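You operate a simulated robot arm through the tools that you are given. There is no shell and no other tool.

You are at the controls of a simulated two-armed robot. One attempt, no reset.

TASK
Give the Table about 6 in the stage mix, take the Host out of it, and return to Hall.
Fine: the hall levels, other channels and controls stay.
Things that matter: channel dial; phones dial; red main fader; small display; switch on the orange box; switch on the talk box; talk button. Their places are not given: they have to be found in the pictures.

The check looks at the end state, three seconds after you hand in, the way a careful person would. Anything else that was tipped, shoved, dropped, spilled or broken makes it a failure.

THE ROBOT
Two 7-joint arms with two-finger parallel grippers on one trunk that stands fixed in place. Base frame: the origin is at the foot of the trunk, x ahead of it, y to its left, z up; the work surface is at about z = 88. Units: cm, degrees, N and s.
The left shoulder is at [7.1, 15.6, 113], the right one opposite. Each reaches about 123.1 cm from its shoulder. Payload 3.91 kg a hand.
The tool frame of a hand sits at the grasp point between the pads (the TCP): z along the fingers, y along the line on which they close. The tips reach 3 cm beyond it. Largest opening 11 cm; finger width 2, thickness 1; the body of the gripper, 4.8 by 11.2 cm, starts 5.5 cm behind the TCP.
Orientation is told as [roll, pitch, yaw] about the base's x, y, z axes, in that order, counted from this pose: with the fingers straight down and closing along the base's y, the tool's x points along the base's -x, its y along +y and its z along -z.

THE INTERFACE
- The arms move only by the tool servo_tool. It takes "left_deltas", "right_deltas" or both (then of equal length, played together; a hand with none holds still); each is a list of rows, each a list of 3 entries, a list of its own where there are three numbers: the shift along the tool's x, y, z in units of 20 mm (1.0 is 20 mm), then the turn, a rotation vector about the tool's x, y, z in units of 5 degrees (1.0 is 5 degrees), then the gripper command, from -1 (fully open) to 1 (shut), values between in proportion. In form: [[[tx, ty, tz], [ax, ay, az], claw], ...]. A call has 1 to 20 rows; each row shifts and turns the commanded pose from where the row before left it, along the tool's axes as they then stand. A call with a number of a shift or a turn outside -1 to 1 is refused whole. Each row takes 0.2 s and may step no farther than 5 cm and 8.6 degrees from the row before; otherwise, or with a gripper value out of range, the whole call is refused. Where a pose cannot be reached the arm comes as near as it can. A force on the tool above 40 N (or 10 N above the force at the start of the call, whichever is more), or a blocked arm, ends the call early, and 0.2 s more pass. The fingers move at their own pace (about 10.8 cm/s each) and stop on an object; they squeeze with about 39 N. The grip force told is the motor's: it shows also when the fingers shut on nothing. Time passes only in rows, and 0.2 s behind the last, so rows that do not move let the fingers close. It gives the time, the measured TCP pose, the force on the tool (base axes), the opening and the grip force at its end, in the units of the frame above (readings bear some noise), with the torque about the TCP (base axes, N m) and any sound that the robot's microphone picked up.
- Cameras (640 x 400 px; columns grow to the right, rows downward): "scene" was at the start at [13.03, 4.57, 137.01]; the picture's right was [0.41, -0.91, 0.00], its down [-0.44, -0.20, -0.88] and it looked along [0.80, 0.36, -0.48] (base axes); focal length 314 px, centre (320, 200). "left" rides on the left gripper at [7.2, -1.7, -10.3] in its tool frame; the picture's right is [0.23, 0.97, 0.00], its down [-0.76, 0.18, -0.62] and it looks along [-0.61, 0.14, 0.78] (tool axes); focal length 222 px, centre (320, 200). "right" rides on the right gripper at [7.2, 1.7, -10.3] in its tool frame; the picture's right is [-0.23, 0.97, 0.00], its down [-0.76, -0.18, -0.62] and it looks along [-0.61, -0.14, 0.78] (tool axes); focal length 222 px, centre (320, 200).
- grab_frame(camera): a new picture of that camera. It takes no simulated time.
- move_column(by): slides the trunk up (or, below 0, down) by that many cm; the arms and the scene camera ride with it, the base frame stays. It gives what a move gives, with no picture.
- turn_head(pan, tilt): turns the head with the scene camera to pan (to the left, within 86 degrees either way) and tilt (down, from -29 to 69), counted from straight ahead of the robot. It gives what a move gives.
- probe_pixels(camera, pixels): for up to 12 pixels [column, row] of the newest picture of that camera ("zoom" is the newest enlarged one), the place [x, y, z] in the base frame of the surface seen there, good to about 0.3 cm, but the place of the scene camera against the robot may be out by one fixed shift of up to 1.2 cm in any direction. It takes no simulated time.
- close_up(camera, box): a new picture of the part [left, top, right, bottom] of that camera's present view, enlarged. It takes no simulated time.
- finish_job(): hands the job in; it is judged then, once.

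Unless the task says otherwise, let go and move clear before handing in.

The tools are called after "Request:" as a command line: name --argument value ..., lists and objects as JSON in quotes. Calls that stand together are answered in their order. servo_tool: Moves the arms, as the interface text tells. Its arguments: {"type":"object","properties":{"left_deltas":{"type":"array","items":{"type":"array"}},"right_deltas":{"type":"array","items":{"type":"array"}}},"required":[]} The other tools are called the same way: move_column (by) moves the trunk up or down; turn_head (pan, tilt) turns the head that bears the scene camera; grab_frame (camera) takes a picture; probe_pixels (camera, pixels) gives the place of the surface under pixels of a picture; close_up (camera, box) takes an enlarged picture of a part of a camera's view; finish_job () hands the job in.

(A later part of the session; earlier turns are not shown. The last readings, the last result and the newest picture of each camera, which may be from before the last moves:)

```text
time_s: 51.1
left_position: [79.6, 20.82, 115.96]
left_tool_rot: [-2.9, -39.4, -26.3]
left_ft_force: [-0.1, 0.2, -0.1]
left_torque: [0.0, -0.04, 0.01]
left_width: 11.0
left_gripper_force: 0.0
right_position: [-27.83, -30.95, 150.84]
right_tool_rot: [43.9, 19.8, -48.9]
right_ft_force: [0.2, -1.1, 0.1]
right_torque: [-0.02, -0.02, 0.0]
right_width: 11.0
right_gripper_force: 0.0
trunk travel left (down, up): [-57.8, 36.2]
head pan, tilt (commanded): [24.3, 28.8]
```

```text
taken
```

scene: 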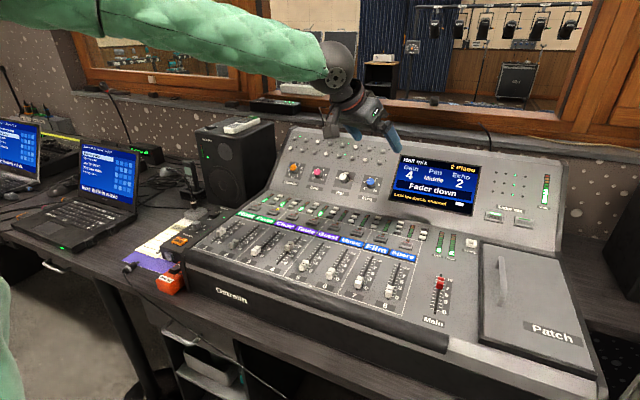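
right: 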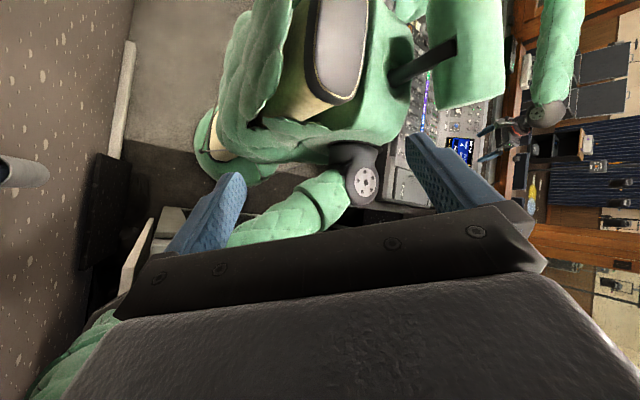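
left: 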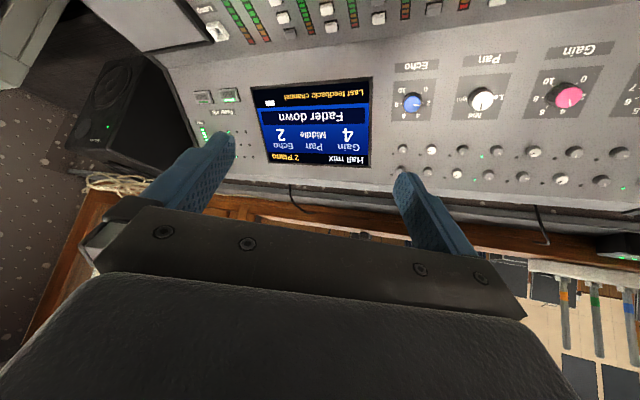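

Moving well. I'll carry on left to about y=50.

Request:
servo_tool --left_deltas '[[[0.24, 0.27, -0.21], [0, 0, 0], -1], [[0.48, 0.54, -0.42], [0, 0, 0], -1], [[0.48, 0.54, -0.42], [0, 0, 0], -1], [[0.48, 0.54, -0.42], [0, 0, 0], -1], [[0.48, 0.54, -0.42], [0, 0, 0], -1], [[0.48, 0.54, -0.42], [0, 0, 0], -1], [[0.48, 0.54, -0.42], [0, 0, 0], -1], [[0.48, 0.54, -0.42], [0, 0, 0], -1], [[0.48, 0.54, -0.42], [0, 0, 0], -1], [[0.48, 0.54, -0.42], [0, 0, 0], -1], [[0.48, 0.54, -0.42], [0, 0, 0], -1], [[0.48, 0.54, -0.42], [0, 0, 0], -1], [[0.48, 0.54, -0.42], [0, 0, 0], -1], [[0.48, 0.54, -0.42], [0, 0, 0], -1], [[0.48, 0.54, -0.42], [0, 0, 0], -1], [[0.48, 0.54, -0.42], [0, 0, 0], -1], [[0.48, 0.54, -0.42], [0, 0, 0], -1], [[0.48, 0.54, -0.42], [0, 0, 0], -1], [[0.24, 0.27, -0.21], [0, 0, 0], -1]]'

Request:
servo_tool --left_deltas '[[[0, 0, 0], [0, 0.5, 0], -1], [[0, 0, 0], [0, 0.9, 0], -1], [[0, 0, 0], [0, 0.9, 0], -1], [[0, 0, 0], [0, 0.9, 0], -1], [[0, 0, 0], [0, 0.9, 0], -1], [[0, 0, 0], [0, 0.9, 0], -1], [[0, 0, 0], [0, 0.9, 0], -1], [[0, 0, 0], [0, 0.9, 0], -1], [[0, 0, 0], [0, 0.9, 0], -1], [[0, 0, 0], [0, 0, -0.6], -1], [[0, 0, 0], [0, 0, -0.9], -1], [[0, 0, 0], [0, 0, -0.9], -1], [[0, 0, 0], [0, 0, -0.9], -1], [[0, 0, 0], [0, 0, -0.9], -1], [[0, 0, 0], [0, 0, -0.9], -1]]'

Request:
grab_frame --camera "scene"

Request:
grab_frame --camera "left"

```text
time_s: 55.1
left_position: [68.53, 48.95, 115.94]
left_tool_rot: [-3.0, -39.4, -26.3]
left_ft_force: [-0.2, 0.8, 0.3]
left_torque: [-0.04, -0.01, 0.0]
left_width: 10.98
left_gripper_force: 0.0
right_position: [-27.97, -30.88, 150.73]
right_tool_rot: [43.9, 19.8, -49.0]
right_ft_force: [-0.8, -0.8, -0.1]
right_torque: [0.0, 0.0, 0.0]
right_width: 10.98
right_gripper_force: 0.1
trunk travel left (down, up): [-57.8, 36.2]
head pan, tilt (commanded): [24.3, 28.8]
```

```text
time_s: 58.3
left_position: [68.59, 48.81, 116.03]
left_tool_rot: [-2.4, 0.1, -2.4]
left_ft_force: [0.1, -0.5, 0.7]
left_torque: [0.0, -0.01, 0.0]
left_width: 11.0
left_gripper_force: 0.0
right_position: [-27.86, -30.91, 150.75]
right_tool_rot: [43.9, 19.8, -48.9]
right_ft_force: [-0.2, 0.6, -0.2]
right_torque: [0.0, 0.02, 0.02]
right_width: 11.02
right_gripper_force: 0.1
trunk travel left (down, up): [-57.8, 36.2]
head pan, tilt (commanded): [24.3, 28.8]
```

```text
taken
```

scene: 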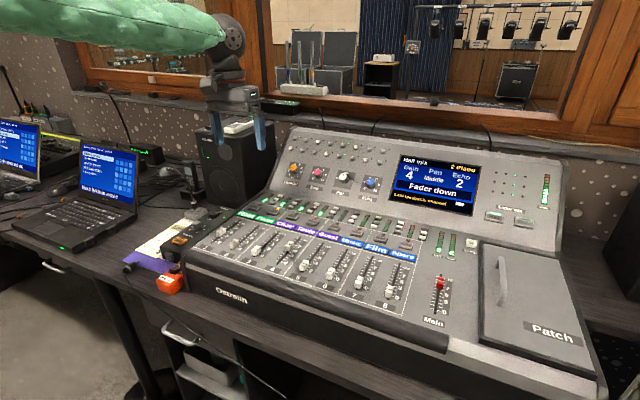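

```text
taken
```

left: 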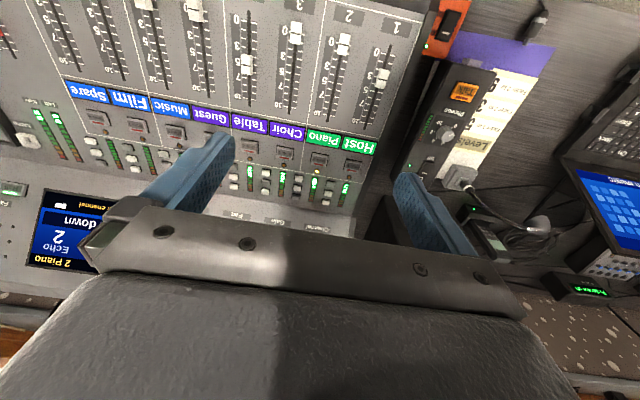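

The left hand is in a good ready pose above the faders. Now the right arm: I'll turn the head in steps to look over the right side and see what surrounds its elbow before I move it.

Request:
turn_head --pan -30 --tilt 25

Request:
grab_frame --camera "scene"

Request:
turn_head --pan -85 --tilt 25

Request:
grab_frame --camera "scene"

Request:
grab_frame --camera "right"

```text
time_s: 59.5
left_position: [68.46, 48.82, 115.97]
left_tool_rot: [-2.6, 0.1, -2.6]
left_ft_force: [0.5, -0.2, -0.3]
left_torque: [0.01, -0.04, -0.01]
left_width: 10.99
left_gripper_force: 0.0
right_position: [-27.97, -30.89, 150.74]
right_tool_rot: [43.8, 19.7, -48.9]
right_ft_force: [0.6, 0.4, -0.2]
right_torque: [-0.01, 0.0, 0.03]
right_width: 11.0
right_gripper_force: 0.0
trunk travel left (down, up): [-57.8, 36.2]
head pan, tilt (commanded): [-30.0, 25.0]
```

```text
taken
```

scene: 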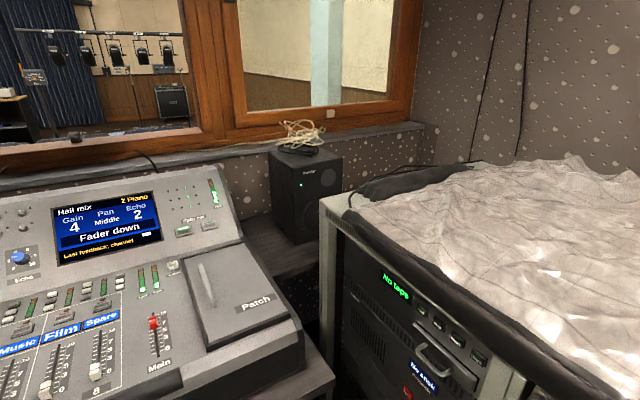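

```text
time_s: 60.8
left_position: [68.61, 48.86, 115.87]
left_tool_rot: [-2.5, 0.2, -2.6]
left_ft_force: [0.3, 0.4, -0.6]
left_torque: [0.02, 0.01, 0.01]
left_width: 11.03
left_gripper_force: 0.1
right_position: [-27.93, -30.89, 150.63]
right_tool_rot: [43.8, 19.8, -48.9]
right_ft_force: [-0.5, 0.1, 0.6]
right_torque: [0.0, 0.02, -0.03]
right_width: 11.0
right_gripper_force: 0.1
trunk travel left (down, up): [-57.8, 36.2]
head pan, tilt (commanded): [-85.0, 25.0]
```

```text
taken
```

scene: 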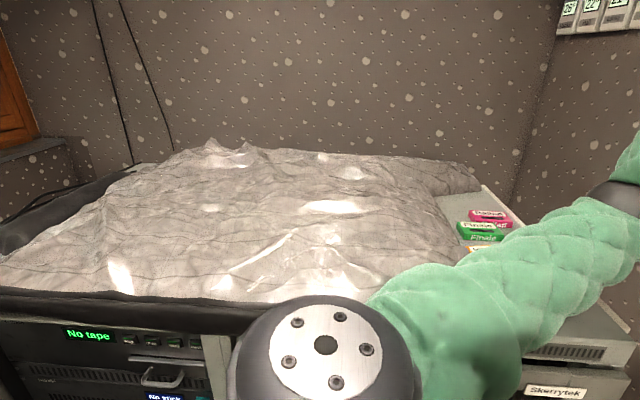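

```text
taken
```

right: 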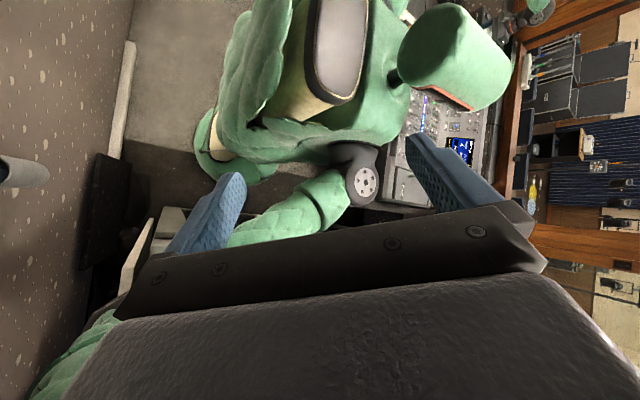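

The rack's top holds a moving blanket and some tape boxes near (490,225), close to the right elbow. I'll zoom in to see if they're in order and measure the clearance.

Request:
close_up --camera "scene" --box '[400, 160, 640, 310]'

Request:
probe_pixels --camera "scene" --pixels '[[490, 217], [480, 232], [480, 248], [450, 280], [560, 240], [610, 195], [630, 150], [325, 350], [330, 250], [200, 160], [560, 300], [480, 190]]'

Request:
close_up --camera "right" --box '[0, 180, 260, 400]'

```text
2.67 times, centred on (520, 235) of scene
```

zoom: 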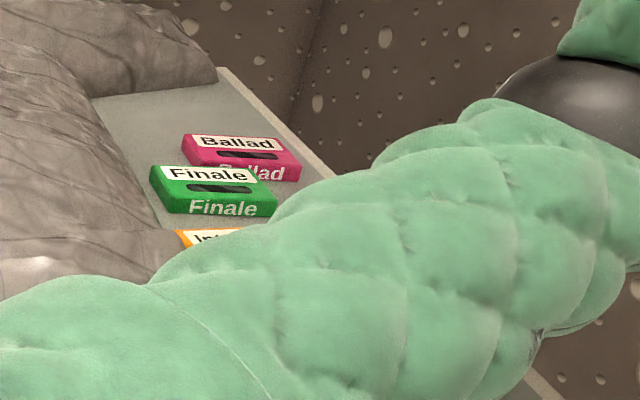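

```text
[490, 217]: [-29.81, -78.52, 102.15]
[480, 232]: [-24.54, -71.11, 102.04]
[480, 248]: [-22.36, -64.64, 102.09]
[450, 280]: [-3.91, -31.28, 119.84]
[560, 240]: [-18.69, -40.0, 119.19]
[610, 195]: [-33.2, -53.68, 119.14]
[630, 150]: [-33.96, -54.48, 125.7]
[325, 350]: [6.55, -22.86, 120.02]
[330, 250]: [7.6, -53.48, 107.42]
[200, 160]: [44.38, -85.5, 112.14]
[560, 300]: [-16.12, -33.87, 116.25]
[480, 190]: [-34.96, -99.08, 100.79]
```

```text
1.82 times, centred on (130, 290) of right
```

zoom: 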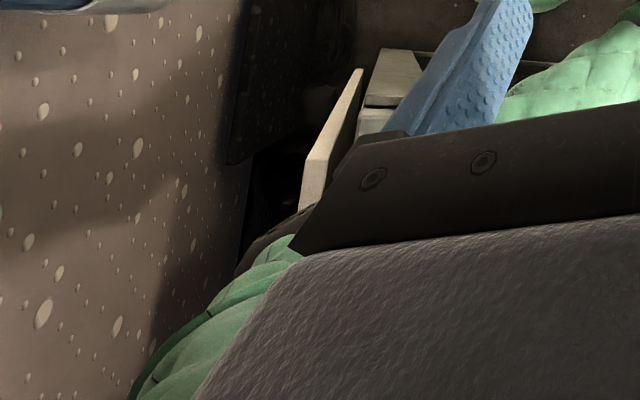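

The tape boxes lie neatly in a row at z≈102 and the blanket reaches z≈107–112, which is very close to where the right elbow passed at the start. So the elbow most likely caught on that. I'll raise the trunk by 15 cm to give the right arm clearance before bringing it around.

Request:
move_column --by 8

Request:
move_column --by 7

Request:
grab_frame --camera "scene"

Request:
grab_frame --camera "right"

```text
time_s: 61.9
left_position: [68.61, 48.85, 123.93]
left_tool_rot: [-2.4, 0.2, -2.5]
left_ft_force: [0.2, 0.5, 0.1]
left_torque: [0.0, 0.01, 0.02]
left_width: 11.02
left_gripper_force: 0.0
right_position: [-27.9, -30.89, 158.53]
right_tool_rot: [43.8, 19.9, -48.9]
right_ft_force: [-0.2, -0.3, 0.7]
right_torque: [-0.01, -0.02, -0.03]
right_width: 11.0
right_gripper_force: 0.1
trunk travel left (down, up): [-65.8, 28.2]
head pan, tilt (commanded): [-85.0, 25.0]
```

```text
time_s: 63.0
left_position: [68.57, 48.84, 130.89]
left_tool_rot: [-2.4, 0.3, -2.6]
left_ft_force: [-1.1, -0.3, 0.1]
left_torque: [-0.01, -0.01, 0.0]
left_width: 11.0
left_gripper_force: 0.2
right_position: [-27.81, -30.9, 165.61]
right_tool_rot: [43.9, 19.9, -48.9]
right_ft_force: [0.8, 0.2, -0.5]
right_torque: [0.02, 0.0, -0.02]
right_width: 11.0
right_gripper_force: 0.0
trunk travel left (down, up): [-72.8, 21.2]
head pan, tilt (commanded): [-85.0, 25.0]
```

```text
taken
```

scene: 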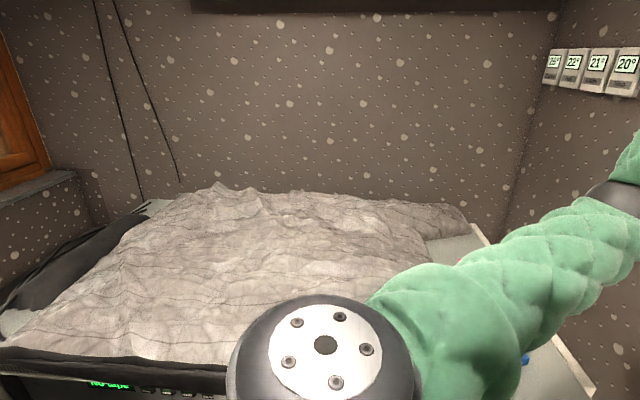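

```text
taken
```

right: 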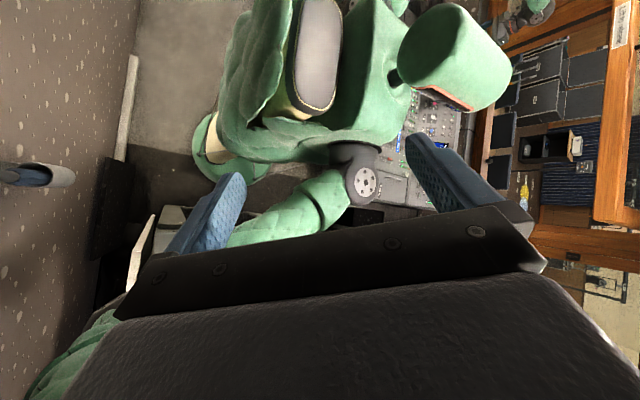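

The column is up 15 cm and everything is steady. A dark edge shows at the top of the scene view (around (370,5)), so I'll look up to check for overhead obstacles before I swing the arm.

Request:
turn_head --pan -80 --tilt -5

Request:
grab_frame --camera "scene"

Request:
probe_pixels --camera "scene" --pixels '[[320, 100], [200, 100], [450, 100], [320, 60], [600, 200], [560, 330], [100, 200], [320, 250], [320, 180], [500, 60], [120, 60], [620, 60]]'

```text
time_s: 64.0
left_position: [68.64, 48.83, 130.99]
left_tool_rot: [-2.5, 0.2, -2.5]
left_ft_force: [0.1, 0.1, -0.8]
left_torque: [0.04, 0.01, -0.02]
left_width: 11.03
left_gripper_force: 0.1
right_position: [-27.97, -30.9, 165.72]
right_tool_rot: [43.9, 19.9, -48.9]
right_ft_force: [0.1, 0.7, -0.2]
right_torque: [0.01, 0.0, -0.02]
right_width: 11.01
right_gripper_force: 0.1
trunk travel left (down, up): [-72.8, 21.2]
head pan, tilt (commanded): [-80.0, -5.0]
```

```text
taken
```

scene: 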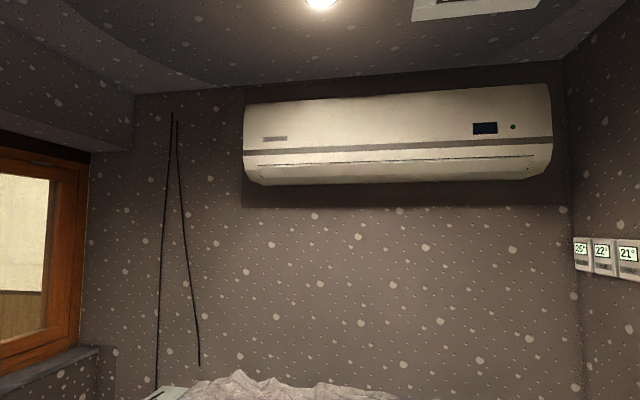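

```text
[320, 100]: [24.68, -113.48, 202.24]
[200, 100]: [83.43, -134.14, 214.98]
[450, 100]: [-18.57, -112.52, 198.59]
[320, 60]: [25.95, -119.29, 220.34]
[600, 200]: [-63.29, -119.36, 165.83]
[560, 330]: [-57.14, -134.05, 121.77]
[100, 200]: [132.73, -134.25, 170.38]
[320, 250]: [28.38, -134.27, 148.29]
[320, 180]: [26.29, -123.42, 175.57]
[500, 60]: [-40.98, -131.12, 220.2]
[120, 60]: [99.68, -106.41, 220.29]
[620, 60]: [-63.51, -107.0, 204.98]
```

There's only an air conditioner high on the far wall (y≈-112), so there's plenty of room. I'll start bringing the right hand around outward, (-28,-31) to about (-9,-47), keeping its height and orientation, slowly.

Request:
servo_tool --right_deltas '[[[-0.3, 0.12, -0.05], [0, 0, 0], -1], [[-0.6, 0.24, -0.1], [0, 0, 0], -1], [[-0.6, 0.24, -0.1], [0, 0, 0], -1], [[-0.6, 0.24, -0.1], [0, 0, 0], -1], [[-0.6, 0.24, -0.1], [0, 0, 0], -1], [[-0.6, 0.24, -0.1], [0, 0, 0], -1], [[-0.6, 0.24, -0.1], [0, 0, 0], -1], [[-0.3, 0.12, -0.05], [0, 0, 0], -1]]'

Request:
turn_head --pan -85 --tilt 25

Request:
grab_frame --camera "scene"

Request:
grab_frame --camera "right"

```text
time_s: 65.8
left_position: [68.6, 48.73, 130.98]
left_tool_rot: [-2.4, 0.2, -2.5]
left_ft_force: [0.4, -0.3, 0.2]
left_torque: [0.01, -0.05, -0.02]
left_width: 11.02
left_gripper_force: 0.0
right_position: [-21.05, -36.79, 166.12]
right_tool_rot: [43.9, 19.7, -48.9]
right_ft_force: [0.2, -0.1, 0.2]
right_torque: [0.03, -0.01, 0.04]
right_width: 10.98
right_gripper_force: 0.0
trunk travel left (down, up): [-72.8, 21.2]
head pan, tilt (commanded): [-80.0, -5.0]
```

```text
time_s: 66.7
left_position: [68.55, 48.82, 130.89]
left_tool_rot: [-2.5, 0.2, -2.5]
left_ft_force: [0.3, -0.1, 0.6]
left_torque: [0.01, 0.0, 0.05]
left_width: 11.0
left_gripper_force: 0.0
right_position: [-21.09, -36.84, 166.07]
right_tool_rot: [43.9, 19.8, -48.8]
right_ft_force: [-0.3, -0.8, 0.6]
right_torque: [0.01, 0.0, 0.01]
right_width: 11.02
right_gripper_force: 0.1
trunk travel left (down, up): [-72.8, 21.2]
head pan, tilt (commanded): [-85.0, 25.0]
```

```text
taken
```

scene: 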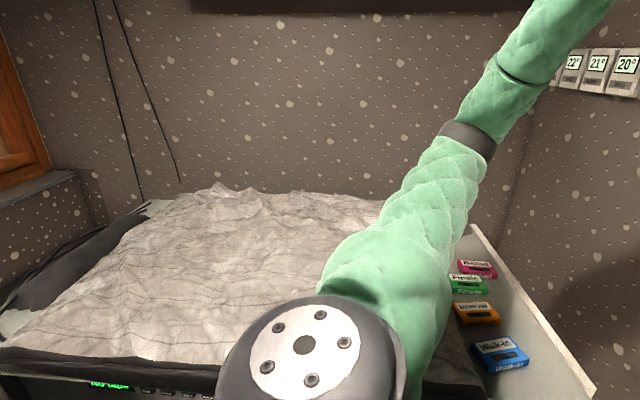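

```text
taken
```

right: 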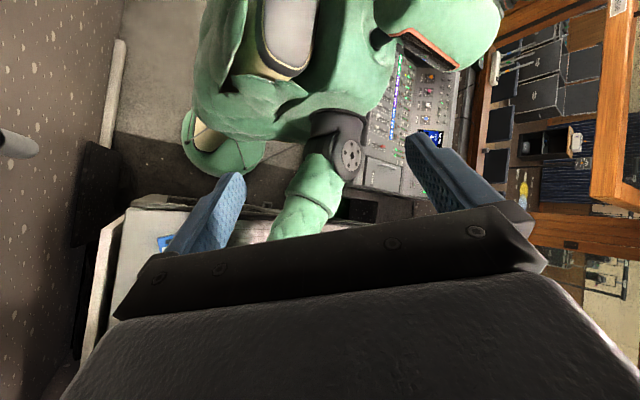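

The arm came around smoothly; the tape boxes (Ballad, Finale, Interval, Walk-in) are neat and well below it. I'll continue outward and then forward.

Request:
servo_tool --right_deltas '[[[-0.3, 0.12, -0.05], [0, 0, 0], -1], [[-0.6, 0.24, -0.1], [0, 0, 0], -1], [[-0.6, 0.24, -0.1], [0, 0, 0], -1], [[-0.6, 0.24, -0.1], [0, 0, 0], -1], [[-0.6, 0.24, -0.1], [0, 0, 0], -1], [[-0.6, 0.24, -0.1], [0, 0, 0], -1], [[-0.6, 0.24, -0.1], [0, 0, 0], -1], [[-0.5, 0.35, 0.05], [0, 0, 0], -1], [[-0.43, 0.49, 0.25], [0, 0, 0], -1], [[-0.43, 0.49, 0.25], [0, 0, 0], -1], [[-0.43, 0.49, 0.25], [0, 0, 0], -1], [[-0.43, 0.49, 0.25], [0, 0, 0], -1], [[-0.43, 0.49, 0.25], [0, 0, 0], -1], [[-0.43, 0.49, 0.25], [0, 0, 0], -1], [[-0.2, 0.24, 0.12], [0, 0, 0], -1]]'

Request:
grab_frame --camera "scene"

Request:
grab_frame --camera "right"

```text
time_s: 69.9
left_position: [68.64, 48.77, 130.95]
left_tool_rot: [-2.4, 0.2, -2.5]
left_ft_force: [-0.3, 0.1, 0.2]
left_torque: [0.04, -0.01, 0.02]
left_width: 11.01
left_gripper_force: 0.0
right_position: [-4.23, -42.74, 166.47]
right_tool_rot: [43.9, 19.8, -49.0]
right_ft_force: [1.1, -0.7, -0.1]
right_torque: [-0.02, -0.01, -0.01]
right_width: 11.0
right_gripper_force: 0.1
trunk travel left (down, up): [-72.8, 21.2]
head pan, tilt (commanded): [-85.0, 25.0]
```

```text
taken
```

scene: 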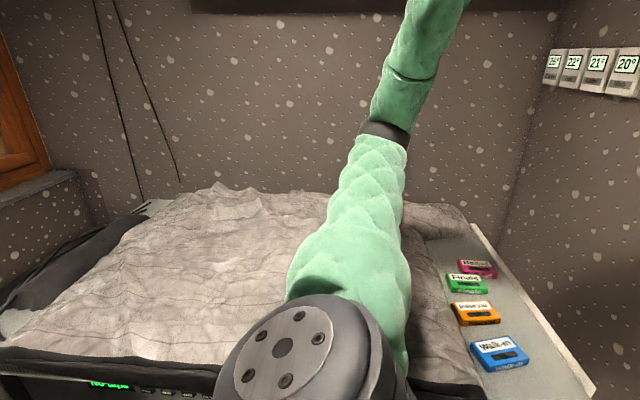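

```text
taken
```

right: 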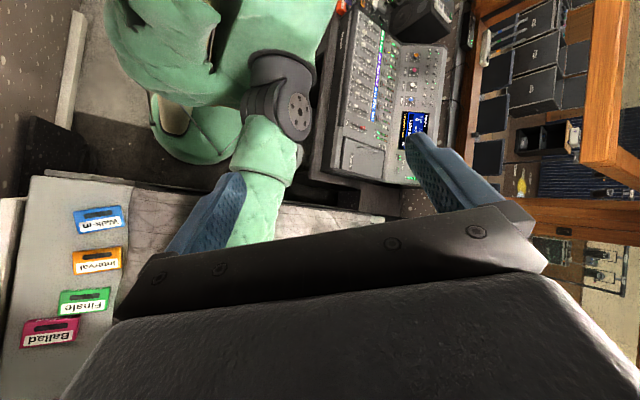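

Going well. The hand is beside the shoulder and the boxes and blanket are untouched. I'll continue forward about 24 cm and slightly down.

Request:
servo_tool --right_deltas '[[[-0.25, 0.19, 0.19], [0, 0, 0], -1], [[-0.5, 0.38, 0.37], [0, 0, 0], -1], [[-0.5, 0.38, 0.37], [0, 0, 0], -1], [[-0.5, 0.38, 0.37], [0, 0, 0], -1], [[-0.5, 0.38, 0.37], [0, 0, 0], -1], [[-0.5, 0.38, 0.37], [0, 0, 0], -1], [[-0.5, 0.38, 0.37], [0, 0, 0], -1], [[-0.5, 0.38, 0.37], [0, 0, 0], -1], [[-0.5, 0.38, 0.37], [0, 0, 0], -1], [[-0.5, 0.38, 0.37], [0, 0, 0], -1], [[-0.5, 0.38, 0.37], [0, 0, 0], -1], [[-0.5, 0.38, 0.37], [0, 0, 0], -1], [[-0.5, 0.38, 0.37], [0, 0, 0], -1], [[-0.5, 0.38, 0.37], [0, 0, 0], -1], [[-0.5, 0.38, 0.37], [0, 0, 0], -1], [[-0.5, 0.38, 0.37], [0, 0, 0], -1], [[-0.25, 0.19, 0.19], [0, 0, 0], -1]]'

Request:
turn_head --pan -60 --tilt 20

Request:
grab_frame --camera "scene"

Request:
grab_frame --camera "right"

```text
time_s: 73.5
left_position: [68.56, 48.83, 130.91]
left_tool_rot: [-2.3, 0.3, -2.4]
left_ft_force: [-0.2, 0.8, 0.8]
left_torque: [0.0, -0.01, 0.04]
left_width: 10.99
left_gripper_force: 0.0
right_position: [18.45, -42.85, 161.04]
right_tool_rot: [43.9, 19.8, -49.0]
right_ft_force: [0.2, -0.3, -0.6]
right_torque: [0.03, -0.01, -0.04]
right_width: 10.98
right_gripper_force: 0.1
trunk travel left (down, up): [-72.8, 21.2]
head pan, tilt (commanded): [-85.0, 25.0]
```

```text
time_s: 74.4
left_position: [68.67, 48.85, 130.91]
left_tool_rot: [-2.4, 0.1, -2.6]
left_ft_force: [-0.6, -0.8, -0.2]
left_torque: [0.01, -0.04, -0.01]
left_width: 11.01
left_gripper_force: 0.2
right_position: [18.57, -42.83, 160.83]
right_tool_rot: [43.9, 19.8, -48.9]
right_ft_force: [0.4, -0.2, 0.4]
right_torque: [0.01, 0.0, -0.01]
right_width: 10.98
right_gripper_force: 0.1
trunk travel left (down, up): [-72.8, 21.2]
head pan, tilt (commanded): [-60.0, 20.0]
```

```text
taken
```

scene: 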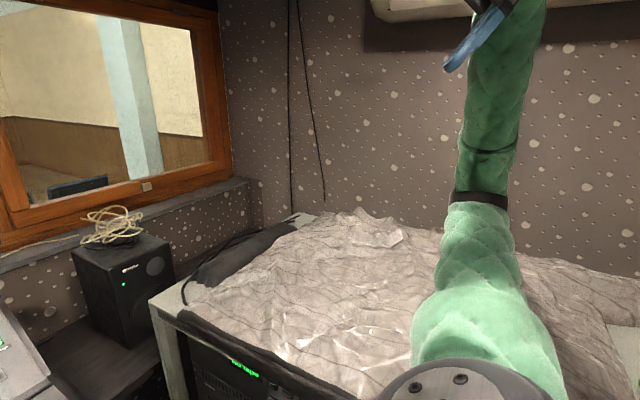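

```text
taken
```

right: 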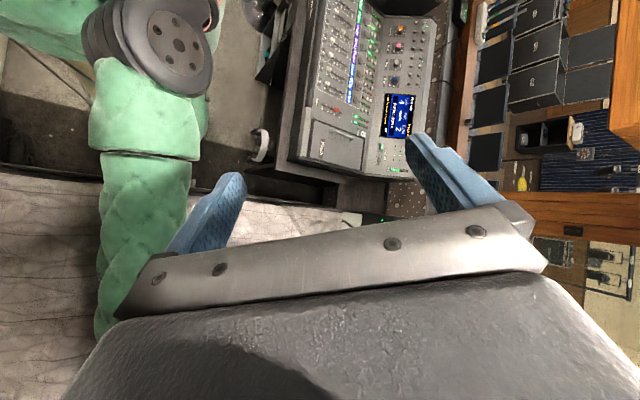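

Still smooth, with the arm well above the blanket. I'll continue forward another 20 cm, then begin turning the hand back upright.

Request:
servo_tool --right_deltas '[[[-0.24, 0.27, 0.14], [0, 0, 0], -1], [[-0.48, 0.54, 0.28], [0, 0, 0], -1], [[-0.48, 0.54, 0.28], [0, 0, 0], -1], [[-0.48, 0.54, 0.28], [0, 0, 0], -1], [[-0.48, 0.54, 0.28], [0, 0, 0], -1], [[-0.48, 0.54, 0.28], [0, 0, 0], -1], [[-0.48, 0.54, 0.28], [0, 0, 0], -1], [[-0.48, 0.54, 0.28], [0, 0, 0], -1], [[-0.48, 0.54, 0.28], [0, 0, 0], -1], [[-0.48, 0.54, 0.28], [0, 0, 0], -1], [[-0.48, 0.54, 0.28], [0, 0, 0], -1], [[-0.48, 0.54, 0.28], [0, 0, 0], -1], [[-0.24, 0.27, 0.14], [0, 0, 0], -1]]'

Request:
servo_tool --right_deltas '[[[0, 0, 0], [0.25, 0, -0.27], -1], [[0, 0, 0], [0.49, 0.01, -0.53], -1], [[0, 0, 0], [0.49, 0.01, -0.53], -1], [[0, 0, 0], [0.49, 0.01, -0.53], -1], [[0, 0, 0], [0.49, 0.01, -0.53], -1], [[0, 0, 0], [0.49, 0.01, -0.53], -1], [[0, 0, 0], [0.49, 0.01, -0.53], -1], [[0, 0, 0], [0.49, 0.01, -0.53], -1], [[0, 0, 0], [0.49, 0.01, -0.53], -1], [[0, 0, 0], [0.49, 0.01, -0.53], -1], [[0, 0, 0], [0.25, 0, -0.27], -1]]'

Request:
grab_frame --camera "scene"

Request:
grab_frame --camera "right"

```text
time_s: 77.2
left_position: [68.59, 48.75, 130.98]
left_tool_rot: [-2.4, 0.2, -2.5]
left_ft_force: [0.8, 0.1, -0.3]
left_torque: [0.01, 0.01, -0.02]
left_width: 11.0
left_gripper_force: 0.1
right_position: [37.05, -42.66, 160.92]
right_tool_rot: [43.9, 19.9, -48.9]
right_ft_force: [-1.0, -0.8, -0.2]
right_torque: [-0.02, -0.06, -0.04]
right_width: 11.01
right_gripper_force: 0.1
trunk travel left (down, up): [-72.8, 21.2]
head pan, tilt (commanded): [-60.0, 20.0]
```

```text
time_s: 79.6
left_position: [68.56, 48.73, 130.88]
left_tool_rot: [-2.5, 0.2, -2.5]
left_ft_force: [0.6, -0.6, 0.1]
left_torque: [0.03, 0.02, -0.02]
left_width: 11.0
left_gripper_force: 0.1
right_position: [37.04, -42.9, 160.93]
right_tool_rot: [23.8, 5.2, -26.3]
right_ft_force: [0.3, -0.3, 0.0]
right_torque: [0.0, 0.04, -0.01]
right_width: 11.04
right_gripper_force: 0.0
trunk travel left (down, up): [-72.8, 21.2]
head pan, tilt (commanded): [-60.0, 20.0]
```

```text
taken
```

scene: 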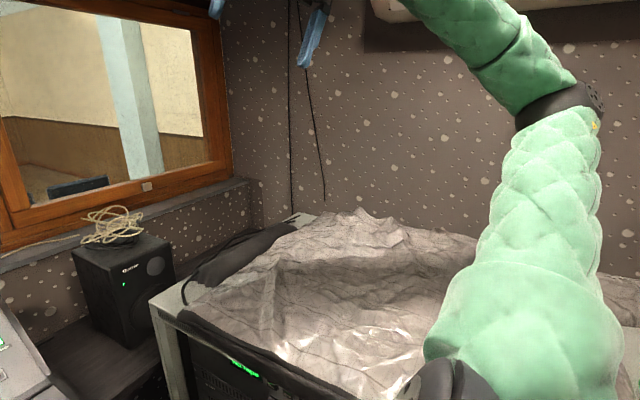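

```text
taken
```

right: 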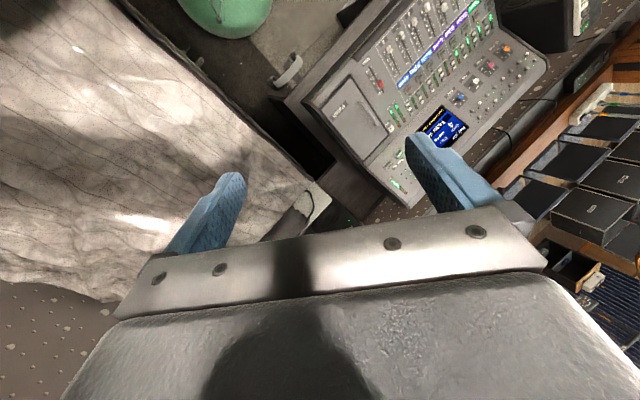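

The hand is turning upright without trouble. I'll finish levelling it.

Request:
servo_tool --right_deltas '[[[0, 0, 0], [0.25, 0, -0.27], -1], [[0, 0, 0], [0.49, 0.01, -0.53], -1], [[0, 0, 0], [0.49, 0.01, -0.53], -1], [[0, 0, 0], [0.49, 0.01, -0.53], -1], [[0, 0, 0], [0.49, 0.01, -0.53], -1], [[0, 0, 0], [0.49, 0.01, -0.53], -1], [[0, 0, 0], [0.49, 0.01, -0.53], -1], [[0, 0, 0], [0.49, 0.01, -0.53], -1], [[0, 0, 0], [0.49, 0.01, -0.53], -1], [[0, 0, 0], [0.25, 0, -0.27], -1]]'

Request:
grab_frame --camera "scene"

Request:
grab_frame --camera "right"

```text
time_s: 81.8
left_position: [68.65, 48.77, 130.98]
left_tool_rot: [-2.5, 0.3, -2.5]
left_ft_force: [-0.5, 0.1, 0.2]
left_torque: [0.03, 0.0, 0.01]
left_width: 11.02
left_gripper_force: 0.0
right_position: [37.09, -42.8, 161.05]
right_tool_rot: [2.5, 0.0, -3.1]
right_ft_force: [-0.2, 0.1, -0.6]
right_torque: [-0.01, 0.02, 0.0]
right_width: 10.99
right_gripper_force: 0.0
trunk travel left (down, up): [-72.8, 21.2]
head pan, tilt (commanded): [-60.0, 20.0]
```

```text
taken
```

scene: 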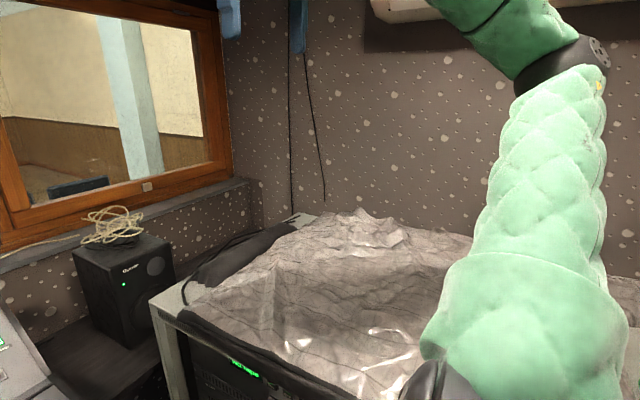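

```text
taken
```

right: 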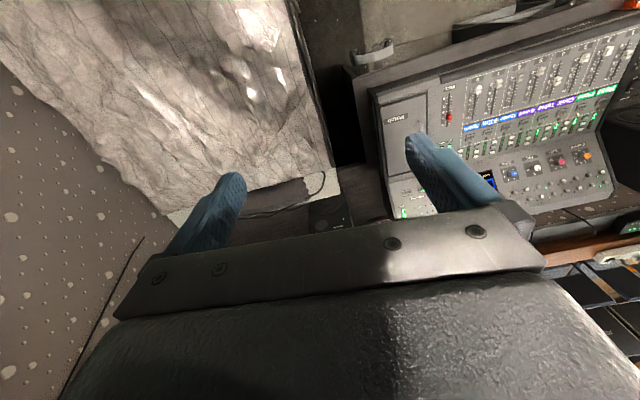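

The right hand is level at (37,-43,161). I'll move it diagonally forward and inward over the desk, keeping it high.

Request:
servo_tool --right_deltas '[[[-0.3, 0.23, 0.17], [0, 0, 0], -1], [[-0.59, 0.47, 0.34], [0, 0, 0], -1], [[-0.59, 0.47, 0.34], [0, 0, 0], -1], [[-0.59, 0.47, 0.34], [0, 0, 0], -1], [[-0.59, 0.47, 0.34], [0, 0, 0], -1], [[-0.59, 0.47, 0.34], [0, 0, 0], -1], [[-0.59, 0.47, 0.34], [0, 0, 0], -1], [[-0.59, 0.47, 0.34], [0, 0, 0], -1], [[-0.59, 0.47, 0.34], [0, 0, 0], -1], [[-0.59, 0.47, 0.34], [0, 0, 0], -1], [[-0.59, 0.47, 0.34], [0, 0, 0], -1], [[-0.59, 0.47, 0.34], [0, 0, 0], -1], [[-0.59, 0.47, 0.34], [0, 0, 0], -1], [[-0.59, 0.47, 0.34], [0, 0, 0], -1], [[-0.59, 0.47, 0.34], [0, 0, 0], -1], [[-0.59, 0.47, 0.34], [0, 0, 0], -1], [[-0.3, 0.23, 0.17], [0, 0, 0], -1]]'

Request:
grab_frame --camera "scene"

Request:
grab_frame --camera "right"

Request:
grab_frame --camera "left"

```text
time_s: 85.4
left_position: [68.77, 48.71, 130.83]
left_tool_rot: [-2.6, 0.2, -2.6]
left_ft_force: [-1.3, -0.1, -0.3]
left_torque: [0.02, 0.01, -0.01]
left_width: 10.98
left_gripper_force: 0.0
right_position: [56.84, -28.39, 150.61]
right_tool_rot: [2.5, 0.2, -3.1]
right_ft_force: [0.6, -0.2, -0.3]
right_torque: [0.01, -0.01, 0.0]
right_width: 10.99
right_gripper_force: 0.0
trunk travel left (down, up): [-72.8, 21.2]
head pan, tilt (commanded): [-60.0, 20.0]
```

```text
taken
```

scene: 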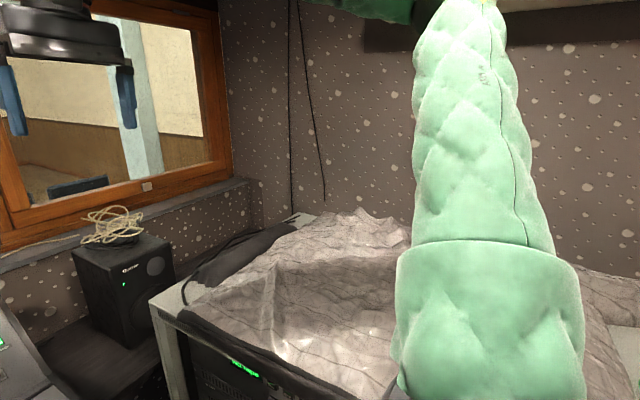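

```text
taken
```

right: 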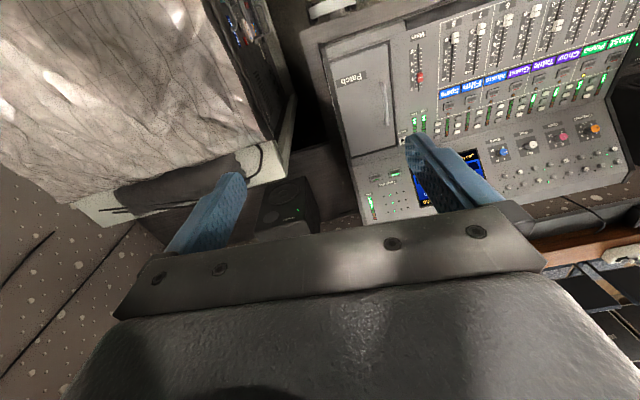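

```text
taken
```

left: 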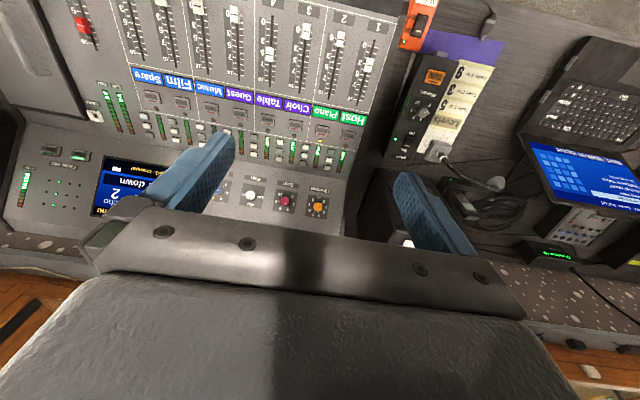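

The right elbow is now high and clear of the blanket. I'll continue forward, inward and down to about (78,-14,128).

Request:
servo_tool --right_deltas '[[[-0.27, 0.18, 0.28], [0, 0, 0], -1], [[-0.53, 0.36, 0.55], [0, 0, 0], -1], [[-0.53, 0.36, 0.55], [0, 0, 0], -1], [[-0.53, 0.36, 0.55], [0, 0, 0], -1], [[-0.53, 0.36, 0.55], [0, 0, 0], -1], [[-0.53, 0.36, 0.55], [0, 0, 0], -1], [[-0.53, 0.36, 0.55], [0, 0, 0], -1], [[-0.53, 0.36, 0.55], [0, 0, 0], -1], [[-0.53, 0.36, 0.55], [0, 0, 0], -1], [[-0.53, 0.36, 0.55], [0, 0, 0], -1], [[-0.53, 0.36, 0.55], [0, 0, 0], -1], [[-0.53, 0.36, 0.55], [0, 0, 0], -1], [[-0.53, 0.36, 0.55], [0, 0, 0], -1], [[-0.53, 0.36, 0.55], [0, 0, 0], -1], [[-0.53, 0.36, 0.55], [0, 0, 0], -1], [[-0.53, 0.36, 0.55], [0, 0, 0], -1], [[-0.53, 0.36, 0.55], [0, 0, 0], -1], [[-0.53, 0.36, 0.55], [0, 0, 0], -1], [[-0.53, 0.36, 0.55], [0, 0, 0], -1], [[-0.27, 0.18, 0.28], [0, 0, 0], -1]]'

Request:
turn_head --pan -35 --tilt 25

Request:
grab_frame --camera "scene"

Request:
grab_frame --camera "right"

```text
time_s: 89.6
left_position: [68.7, 48.77, 130.92]
left_tool_rot: [-2.4, 0.2, -2.6]
left_ft_force: [-0.1, -0.1, 0.2]
left_torque: [-0.01, 0.01, 0.0]
left_width: 11.01
left_gripper_force: 0.1
right_position: [77.73, -14.88, 130.44]
right_tool_rot: [2.5, 0.2, -3.1]
right_ft_force: [0.2, -0.9, -0.4]
right_torque: [0.01, -0.01, 0.01]
right_width: 11.0
right_gripper_force: 0.1
trunk travel left (down, up): [-72.8, 21.2]
head pan, tilt (commanded): [-60.0, 20.0]
```

```text
time_s: 90.5
left_position: [68.56, 48.86, 131.0]
left_tool_rot: [-2.5, 0.2, -2.6]
left_ft_force: [-0.2, -0.8, 0.4]
left_torque: [-0.01, 0.04, -0.01]
left_width: 10.99
left_gripper_force: 0.0
right_position: [77.73, -14.92, 130.22]
right_tool_rot: [2.6, 0.2, -3.1]
right_ft_force: [-0.9, 0.8, 0.0]
right_torque: [-0.01, -0.01, 0.01]
right_width: 11.0
right_gripper_force: 0.1
trunk travel left (down, up): [-72.8, 21.2]
head pan, tilt (commanded): [-35.0, 25.0]
```

```text
taken
```

scene: 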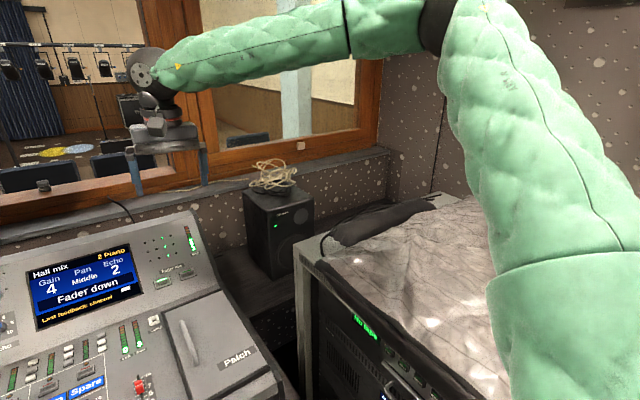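

```text
taken
```

right: 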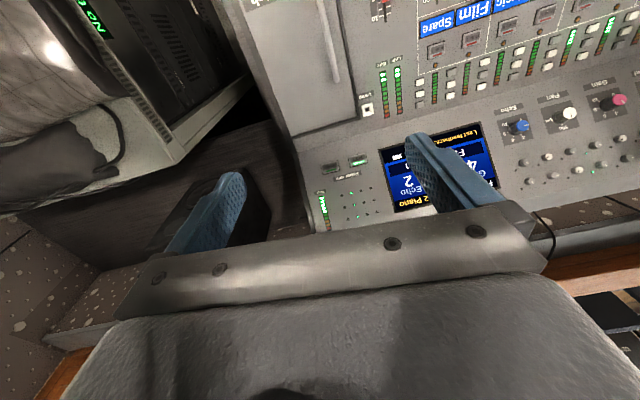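

The right hand is over the panel with the elbow high and clear. Stage and Hall show at (330,170) and (357,162) in the right camera. I'll tilt the fingers forward by about 38° to face the sloped panel.

Request:
servo_tool --right_deltas '[[[0, 0, 0], [0, -0.4, 0], -1], [[0, 0, 0], [0, -0.8, 0], -1], [[0, 0, 0], [0, -0.8, 0], -1], [[0, 0, 0], [0, -0.8, 0], -1], [[0, 0, 0], [0, -0.8, 0], -1], [[0, 0, 0], [0, -0.8, 0], -1], [[0, 0, 0], [0, -0.8, 0], -1], [[0, 0, 0], [0, -0.8, 0], -1], [[0, 0, 0], [0, -0.8, 0], -1], [[0, 0, 0], [0, -0.8, 0], -1], [[0, 0, 0], [0, -0.4, 0], -1]]'

Request:
grab_frame --camera "right"

Request:
grab_frame --camera "scene"

```text
time_s: 92.9
left_position: [68.63, 48.83, 131.02]
left_tool_rot: [-2.5, 0.2, -2.6]
left_ft_force: [0.6, 0.3, 0.3]
left_torque: [-0.01, -0.03, -0.01]
left_width: 10.98
left_gripper_force: 0.1
right_position: [77.62, -15.01, 130.25]
right_tool_rot: [3.4, -39.8, -5.3]
right_ft_force: [-0.6, 0.4, -0.9]
right_torque: [-0.02, 0.0, 0.04]
right_width: 11.0
right_gripper_force: 0.0
trunk travel left (down, up): [-72.8, 21.2]
head pan, tilt (commanded): [-35.0, 25.0]
```

```text
taken
```

right: 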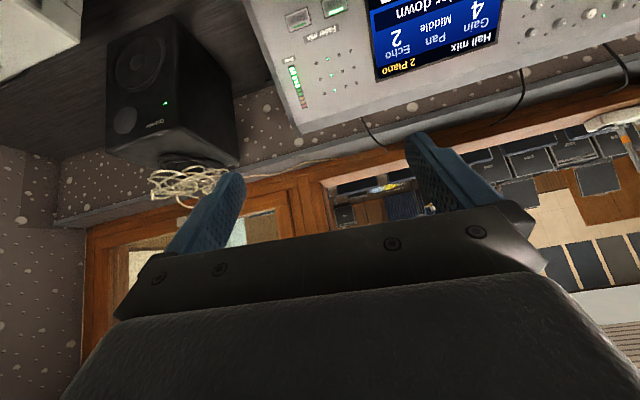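

```text
taken
```

scene: 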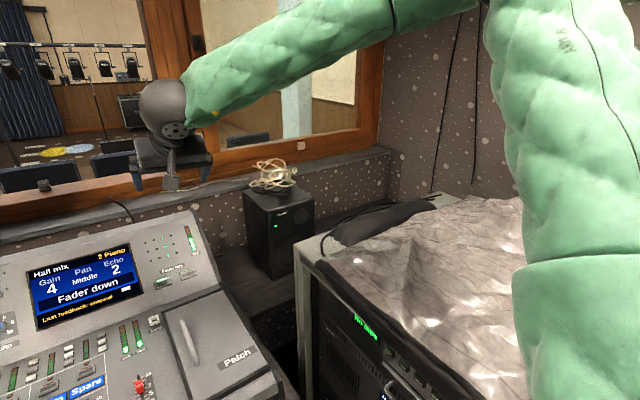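

The tool axis (0.64,0,-0.77) is now almost exactly along the panel's press direction. I'll approach along it, stopping well short of the panel to re-measure.

Request:
servo_tool --right_deltas '[[[0.1, -0.02, 0.39], [0, 0, 0], -1], [[0.21, -0.04, 0.79], [0, 0, 0], -1], [[0.21, -0.04, 0.79], [0, 0, 0], -1], [[0.21, -0.04, 0.79], [0, 0, 0], -1], [[0.21, -0.04, 0.79], [0, 0, 0], -1], [[0.21, -0.04, 0.79], [0, 0, 0], -1], [[0.21, -0.04, 0.79], [0, 0, 0], -1], [[0.21, -0.04, 0.79], [0, 0, 0], -1], [[0.21, -0.04, 0.79], [0, 0, 0], -1], [[0.21, -0.04, 0.79], [0, 0, 0], -1], [[0.21, -0.04, 0.79], [0, 0, 0], -1], [[0.21, -0.04, 0.79], [0, 0, 0], -1], [[0.1, -0.02, 0.39], [0, 0, 0], -1]]'

Request:
grab_frame --camera "right"

Request:
grab_frame --camera "scene"

```text
time_s: 95.7
left_position: [68.51, 48.81, 130.96]
left_tool_rot: [-2.5, 0.2, -2.5]
left_ft_force: [-1.1, -0.2, 0.4]
left_torque: [0.03, 0.0, 0.0]
left_width: 11.03
left_gripper_force: 0.0
right_position: [85.92, -15.49, 112.64]
right_tool_rot: [3.3, -39.8, -5.3]
right_ft_force: [0.7, -0.6, -0.3]
right_torque: [-0.02, -0.01, 0.02]
right_width: 11.0
right_gripper_force: 0.0
trunk travel left (down, up): [-72.8, 21.2]
head pan, tilt (commanded): [-35.0, 25.0]
```

```text
taken
```

right: 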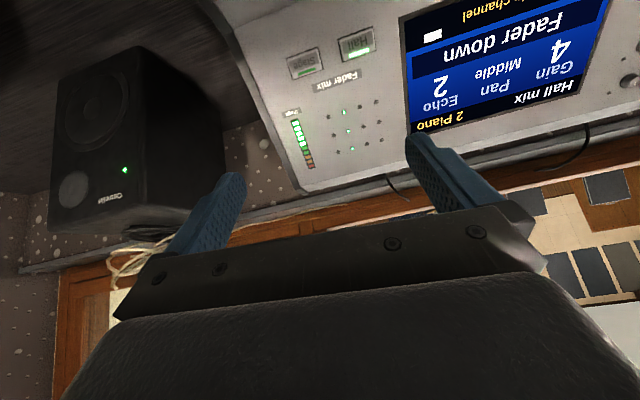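

```text
taken
```

scene: 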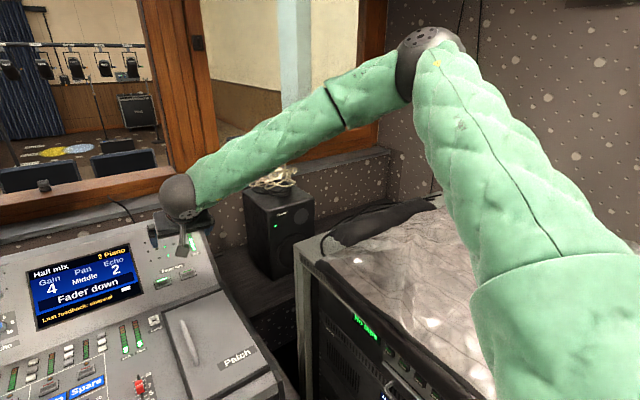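

Stage is at (305,63) and Hall at (356,44) in the right camera. I'll re-measure both and the Patch handle height before pressing.

Request:
probe_pixels --camera "right" --pixels '[[305, 63], [356, 44], [335, 80], [330, 55], [350, 150], [292, 68], [318, 60]]'

Request:
probe_pixels --camera "scene" --pixels '[[188, 345], [180, 325], [196, 362], [220, 330], [192, 275], [165, 283], [425, 40], [350, 100]]'

Request:
close_up --camera "scene" --box '[120, 180, 280, 400]'

```text
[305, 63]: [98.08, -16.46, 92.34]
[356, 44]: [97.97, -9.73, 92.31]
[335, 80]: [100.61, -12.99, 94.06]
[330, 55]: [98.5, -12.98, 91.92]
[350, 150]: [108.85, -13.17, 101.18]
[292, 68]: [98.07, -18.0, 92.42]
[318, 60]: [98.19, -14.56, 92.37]
```

```text
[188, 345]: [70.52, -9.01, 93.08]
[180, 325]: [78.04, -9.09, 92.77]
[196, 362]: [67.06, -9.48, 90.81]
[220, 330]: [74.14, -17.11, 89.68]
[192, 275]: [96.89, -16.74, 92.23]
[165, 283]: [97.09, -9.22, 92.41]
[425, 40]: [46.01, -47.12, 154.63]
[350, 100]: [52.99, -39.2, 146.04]
```

```text
1.82 times, centred on (200, 290) of scene
```

zoom: 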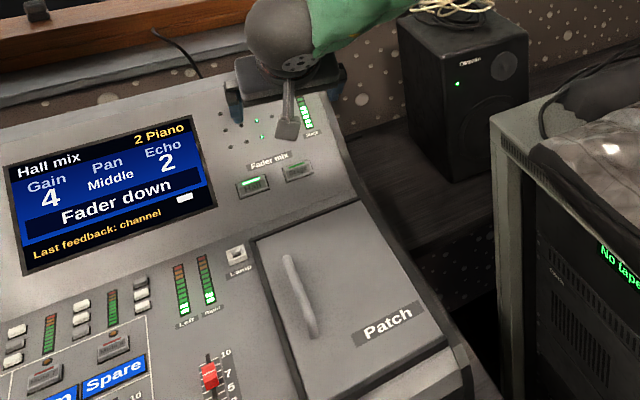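

Stage is at (98.0,-16.2,92.4) and the Patch handle tops out at z≈93, so the wrist camera clears it. I'll close the fingers and advance to about 3 cm off the Stage button.

Request:
servo_tool --right_deltas '[[[0, 0, 0], [0, 0, 0], 1], [[0, 0, 0], [0, 0, 0], 1], [[0, 0, 0], [0, 0, 0], 1], [[0.08, -0.02, 0.36], [0, 0, 0], 1], [[0.15, -0.04, 0.72], [0, 0, 0], 1], [[0.15, -0.04, 0.72], [0, 0, 0], 1], [[0.15, -0.04, 0.72], [0, 0, 0], 1], [[0.15, -0.04, 0.72], [0, 0, 0], 1], [[0.15, -0.04, 0.72], [0, 0, 0], 1], [[0.15, -0.04, 0.72], [0, 0, 0], 1], [[0.15, -0.04, 0.72], [0, 0, 0], 1], [[0.15, -0.04, 0.72], [0, 0, 0], 1], [[0.15, -0.04, 0.72], [0, 0, 0], 1], [[0.15, -0.04, 0.72], [0, 0, 0], 1], [[0.15, -0.04, 0.72], [0, 0, 0], 1], [[0.08, -0.02, 0.36], [0, 0, 0], 1]]'

Request:
grab_frame --camera "right"

Request:
close_up --camera "scene" --box '[80, 180, 280, 330]'

```text
time_s: 99.1
left_position: [68.69, 48.72, 130.83]
left_tool_rot: [-2.5, 0.2, -2.5]
left_ft_force: [0.0, 0.4, -0.4]
left_torque: [0.01, 0.0, -0.03]
left_width: 11.02
left_gripper_force: 0.0
right_position: [90.14, -21.22, 100.95]
right_tool_rot: [3.4, -39.7, -5.4]
right_ft_force: [-0.3, -0.4, -0.7]
right_torque: [0.01, 0.02, -0.01]
right_width: 0.0
right_gripper_force: 37.3
right hand out of reach, approached as far as the arm can: row 9, 10, 11, 12, 13, 14, 15, 16
trunk travel left (down, up): [-72.8, 21.2]
head pan, tilt (commanded): [-35.0, 25.0]
```

```text
taken
```

right: 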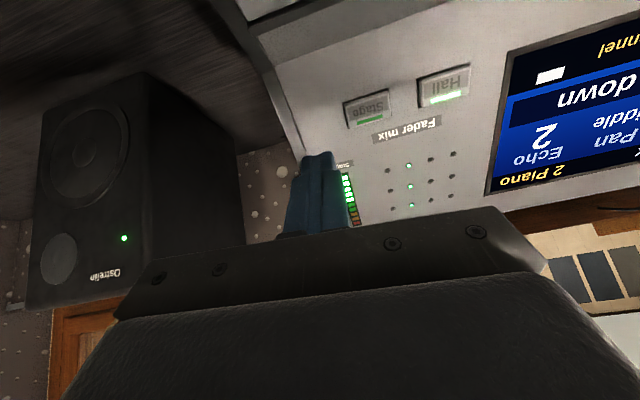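

```text
2.67 times, centred on (180, 255) of scene
```

zoom: 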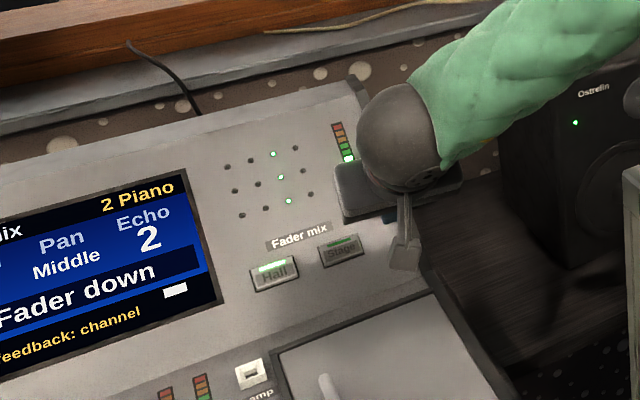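

The right arm reported its reach limit and drifted aside to (90.1,-21.2,101). It's clear of everything and the mix is still Hall. I'll look at where its elbow is now to find a better posture.

Request:
grab_frame --camera "scene"

Request:
probe_pixels --camera "scene" --pixels '[[425, 40], [415, 60], [440, 40], [180, 210], [250, 170], [350, 100], [480, 150], [560, 300], [200, 250]]'

```text
taken
```

scene: 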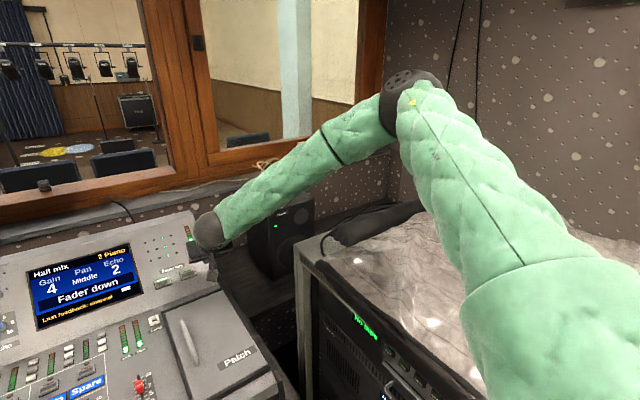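

```text
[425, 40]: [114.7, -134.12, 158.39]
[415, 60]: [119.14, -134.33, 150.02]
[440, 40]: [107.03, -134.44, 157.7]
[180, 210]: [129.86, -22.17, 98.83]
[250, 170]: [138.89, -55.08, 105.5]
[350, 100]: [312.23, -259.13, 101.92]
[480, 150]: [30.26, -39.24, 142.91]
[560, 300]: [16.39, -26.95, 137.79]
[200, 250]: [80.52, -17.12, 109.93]
```

Request:
probe_pixels --camera "scene" --pixels '[[405, 90], [390, 110], [430, 85], [212, 232], [225, 215], [300, 165], [350, 135], [208, 245], [420, 110]]'

```text
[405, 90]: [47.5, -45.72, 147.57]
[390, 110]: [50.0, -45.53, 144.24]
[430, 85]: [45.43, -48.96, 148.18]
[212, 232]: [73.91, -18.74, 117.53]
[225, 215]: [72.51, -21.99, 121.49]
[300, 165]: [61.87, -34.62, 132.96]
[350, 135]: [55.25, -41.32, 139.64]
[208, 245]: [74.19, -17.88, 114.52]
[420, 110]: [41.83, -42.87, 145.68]
```

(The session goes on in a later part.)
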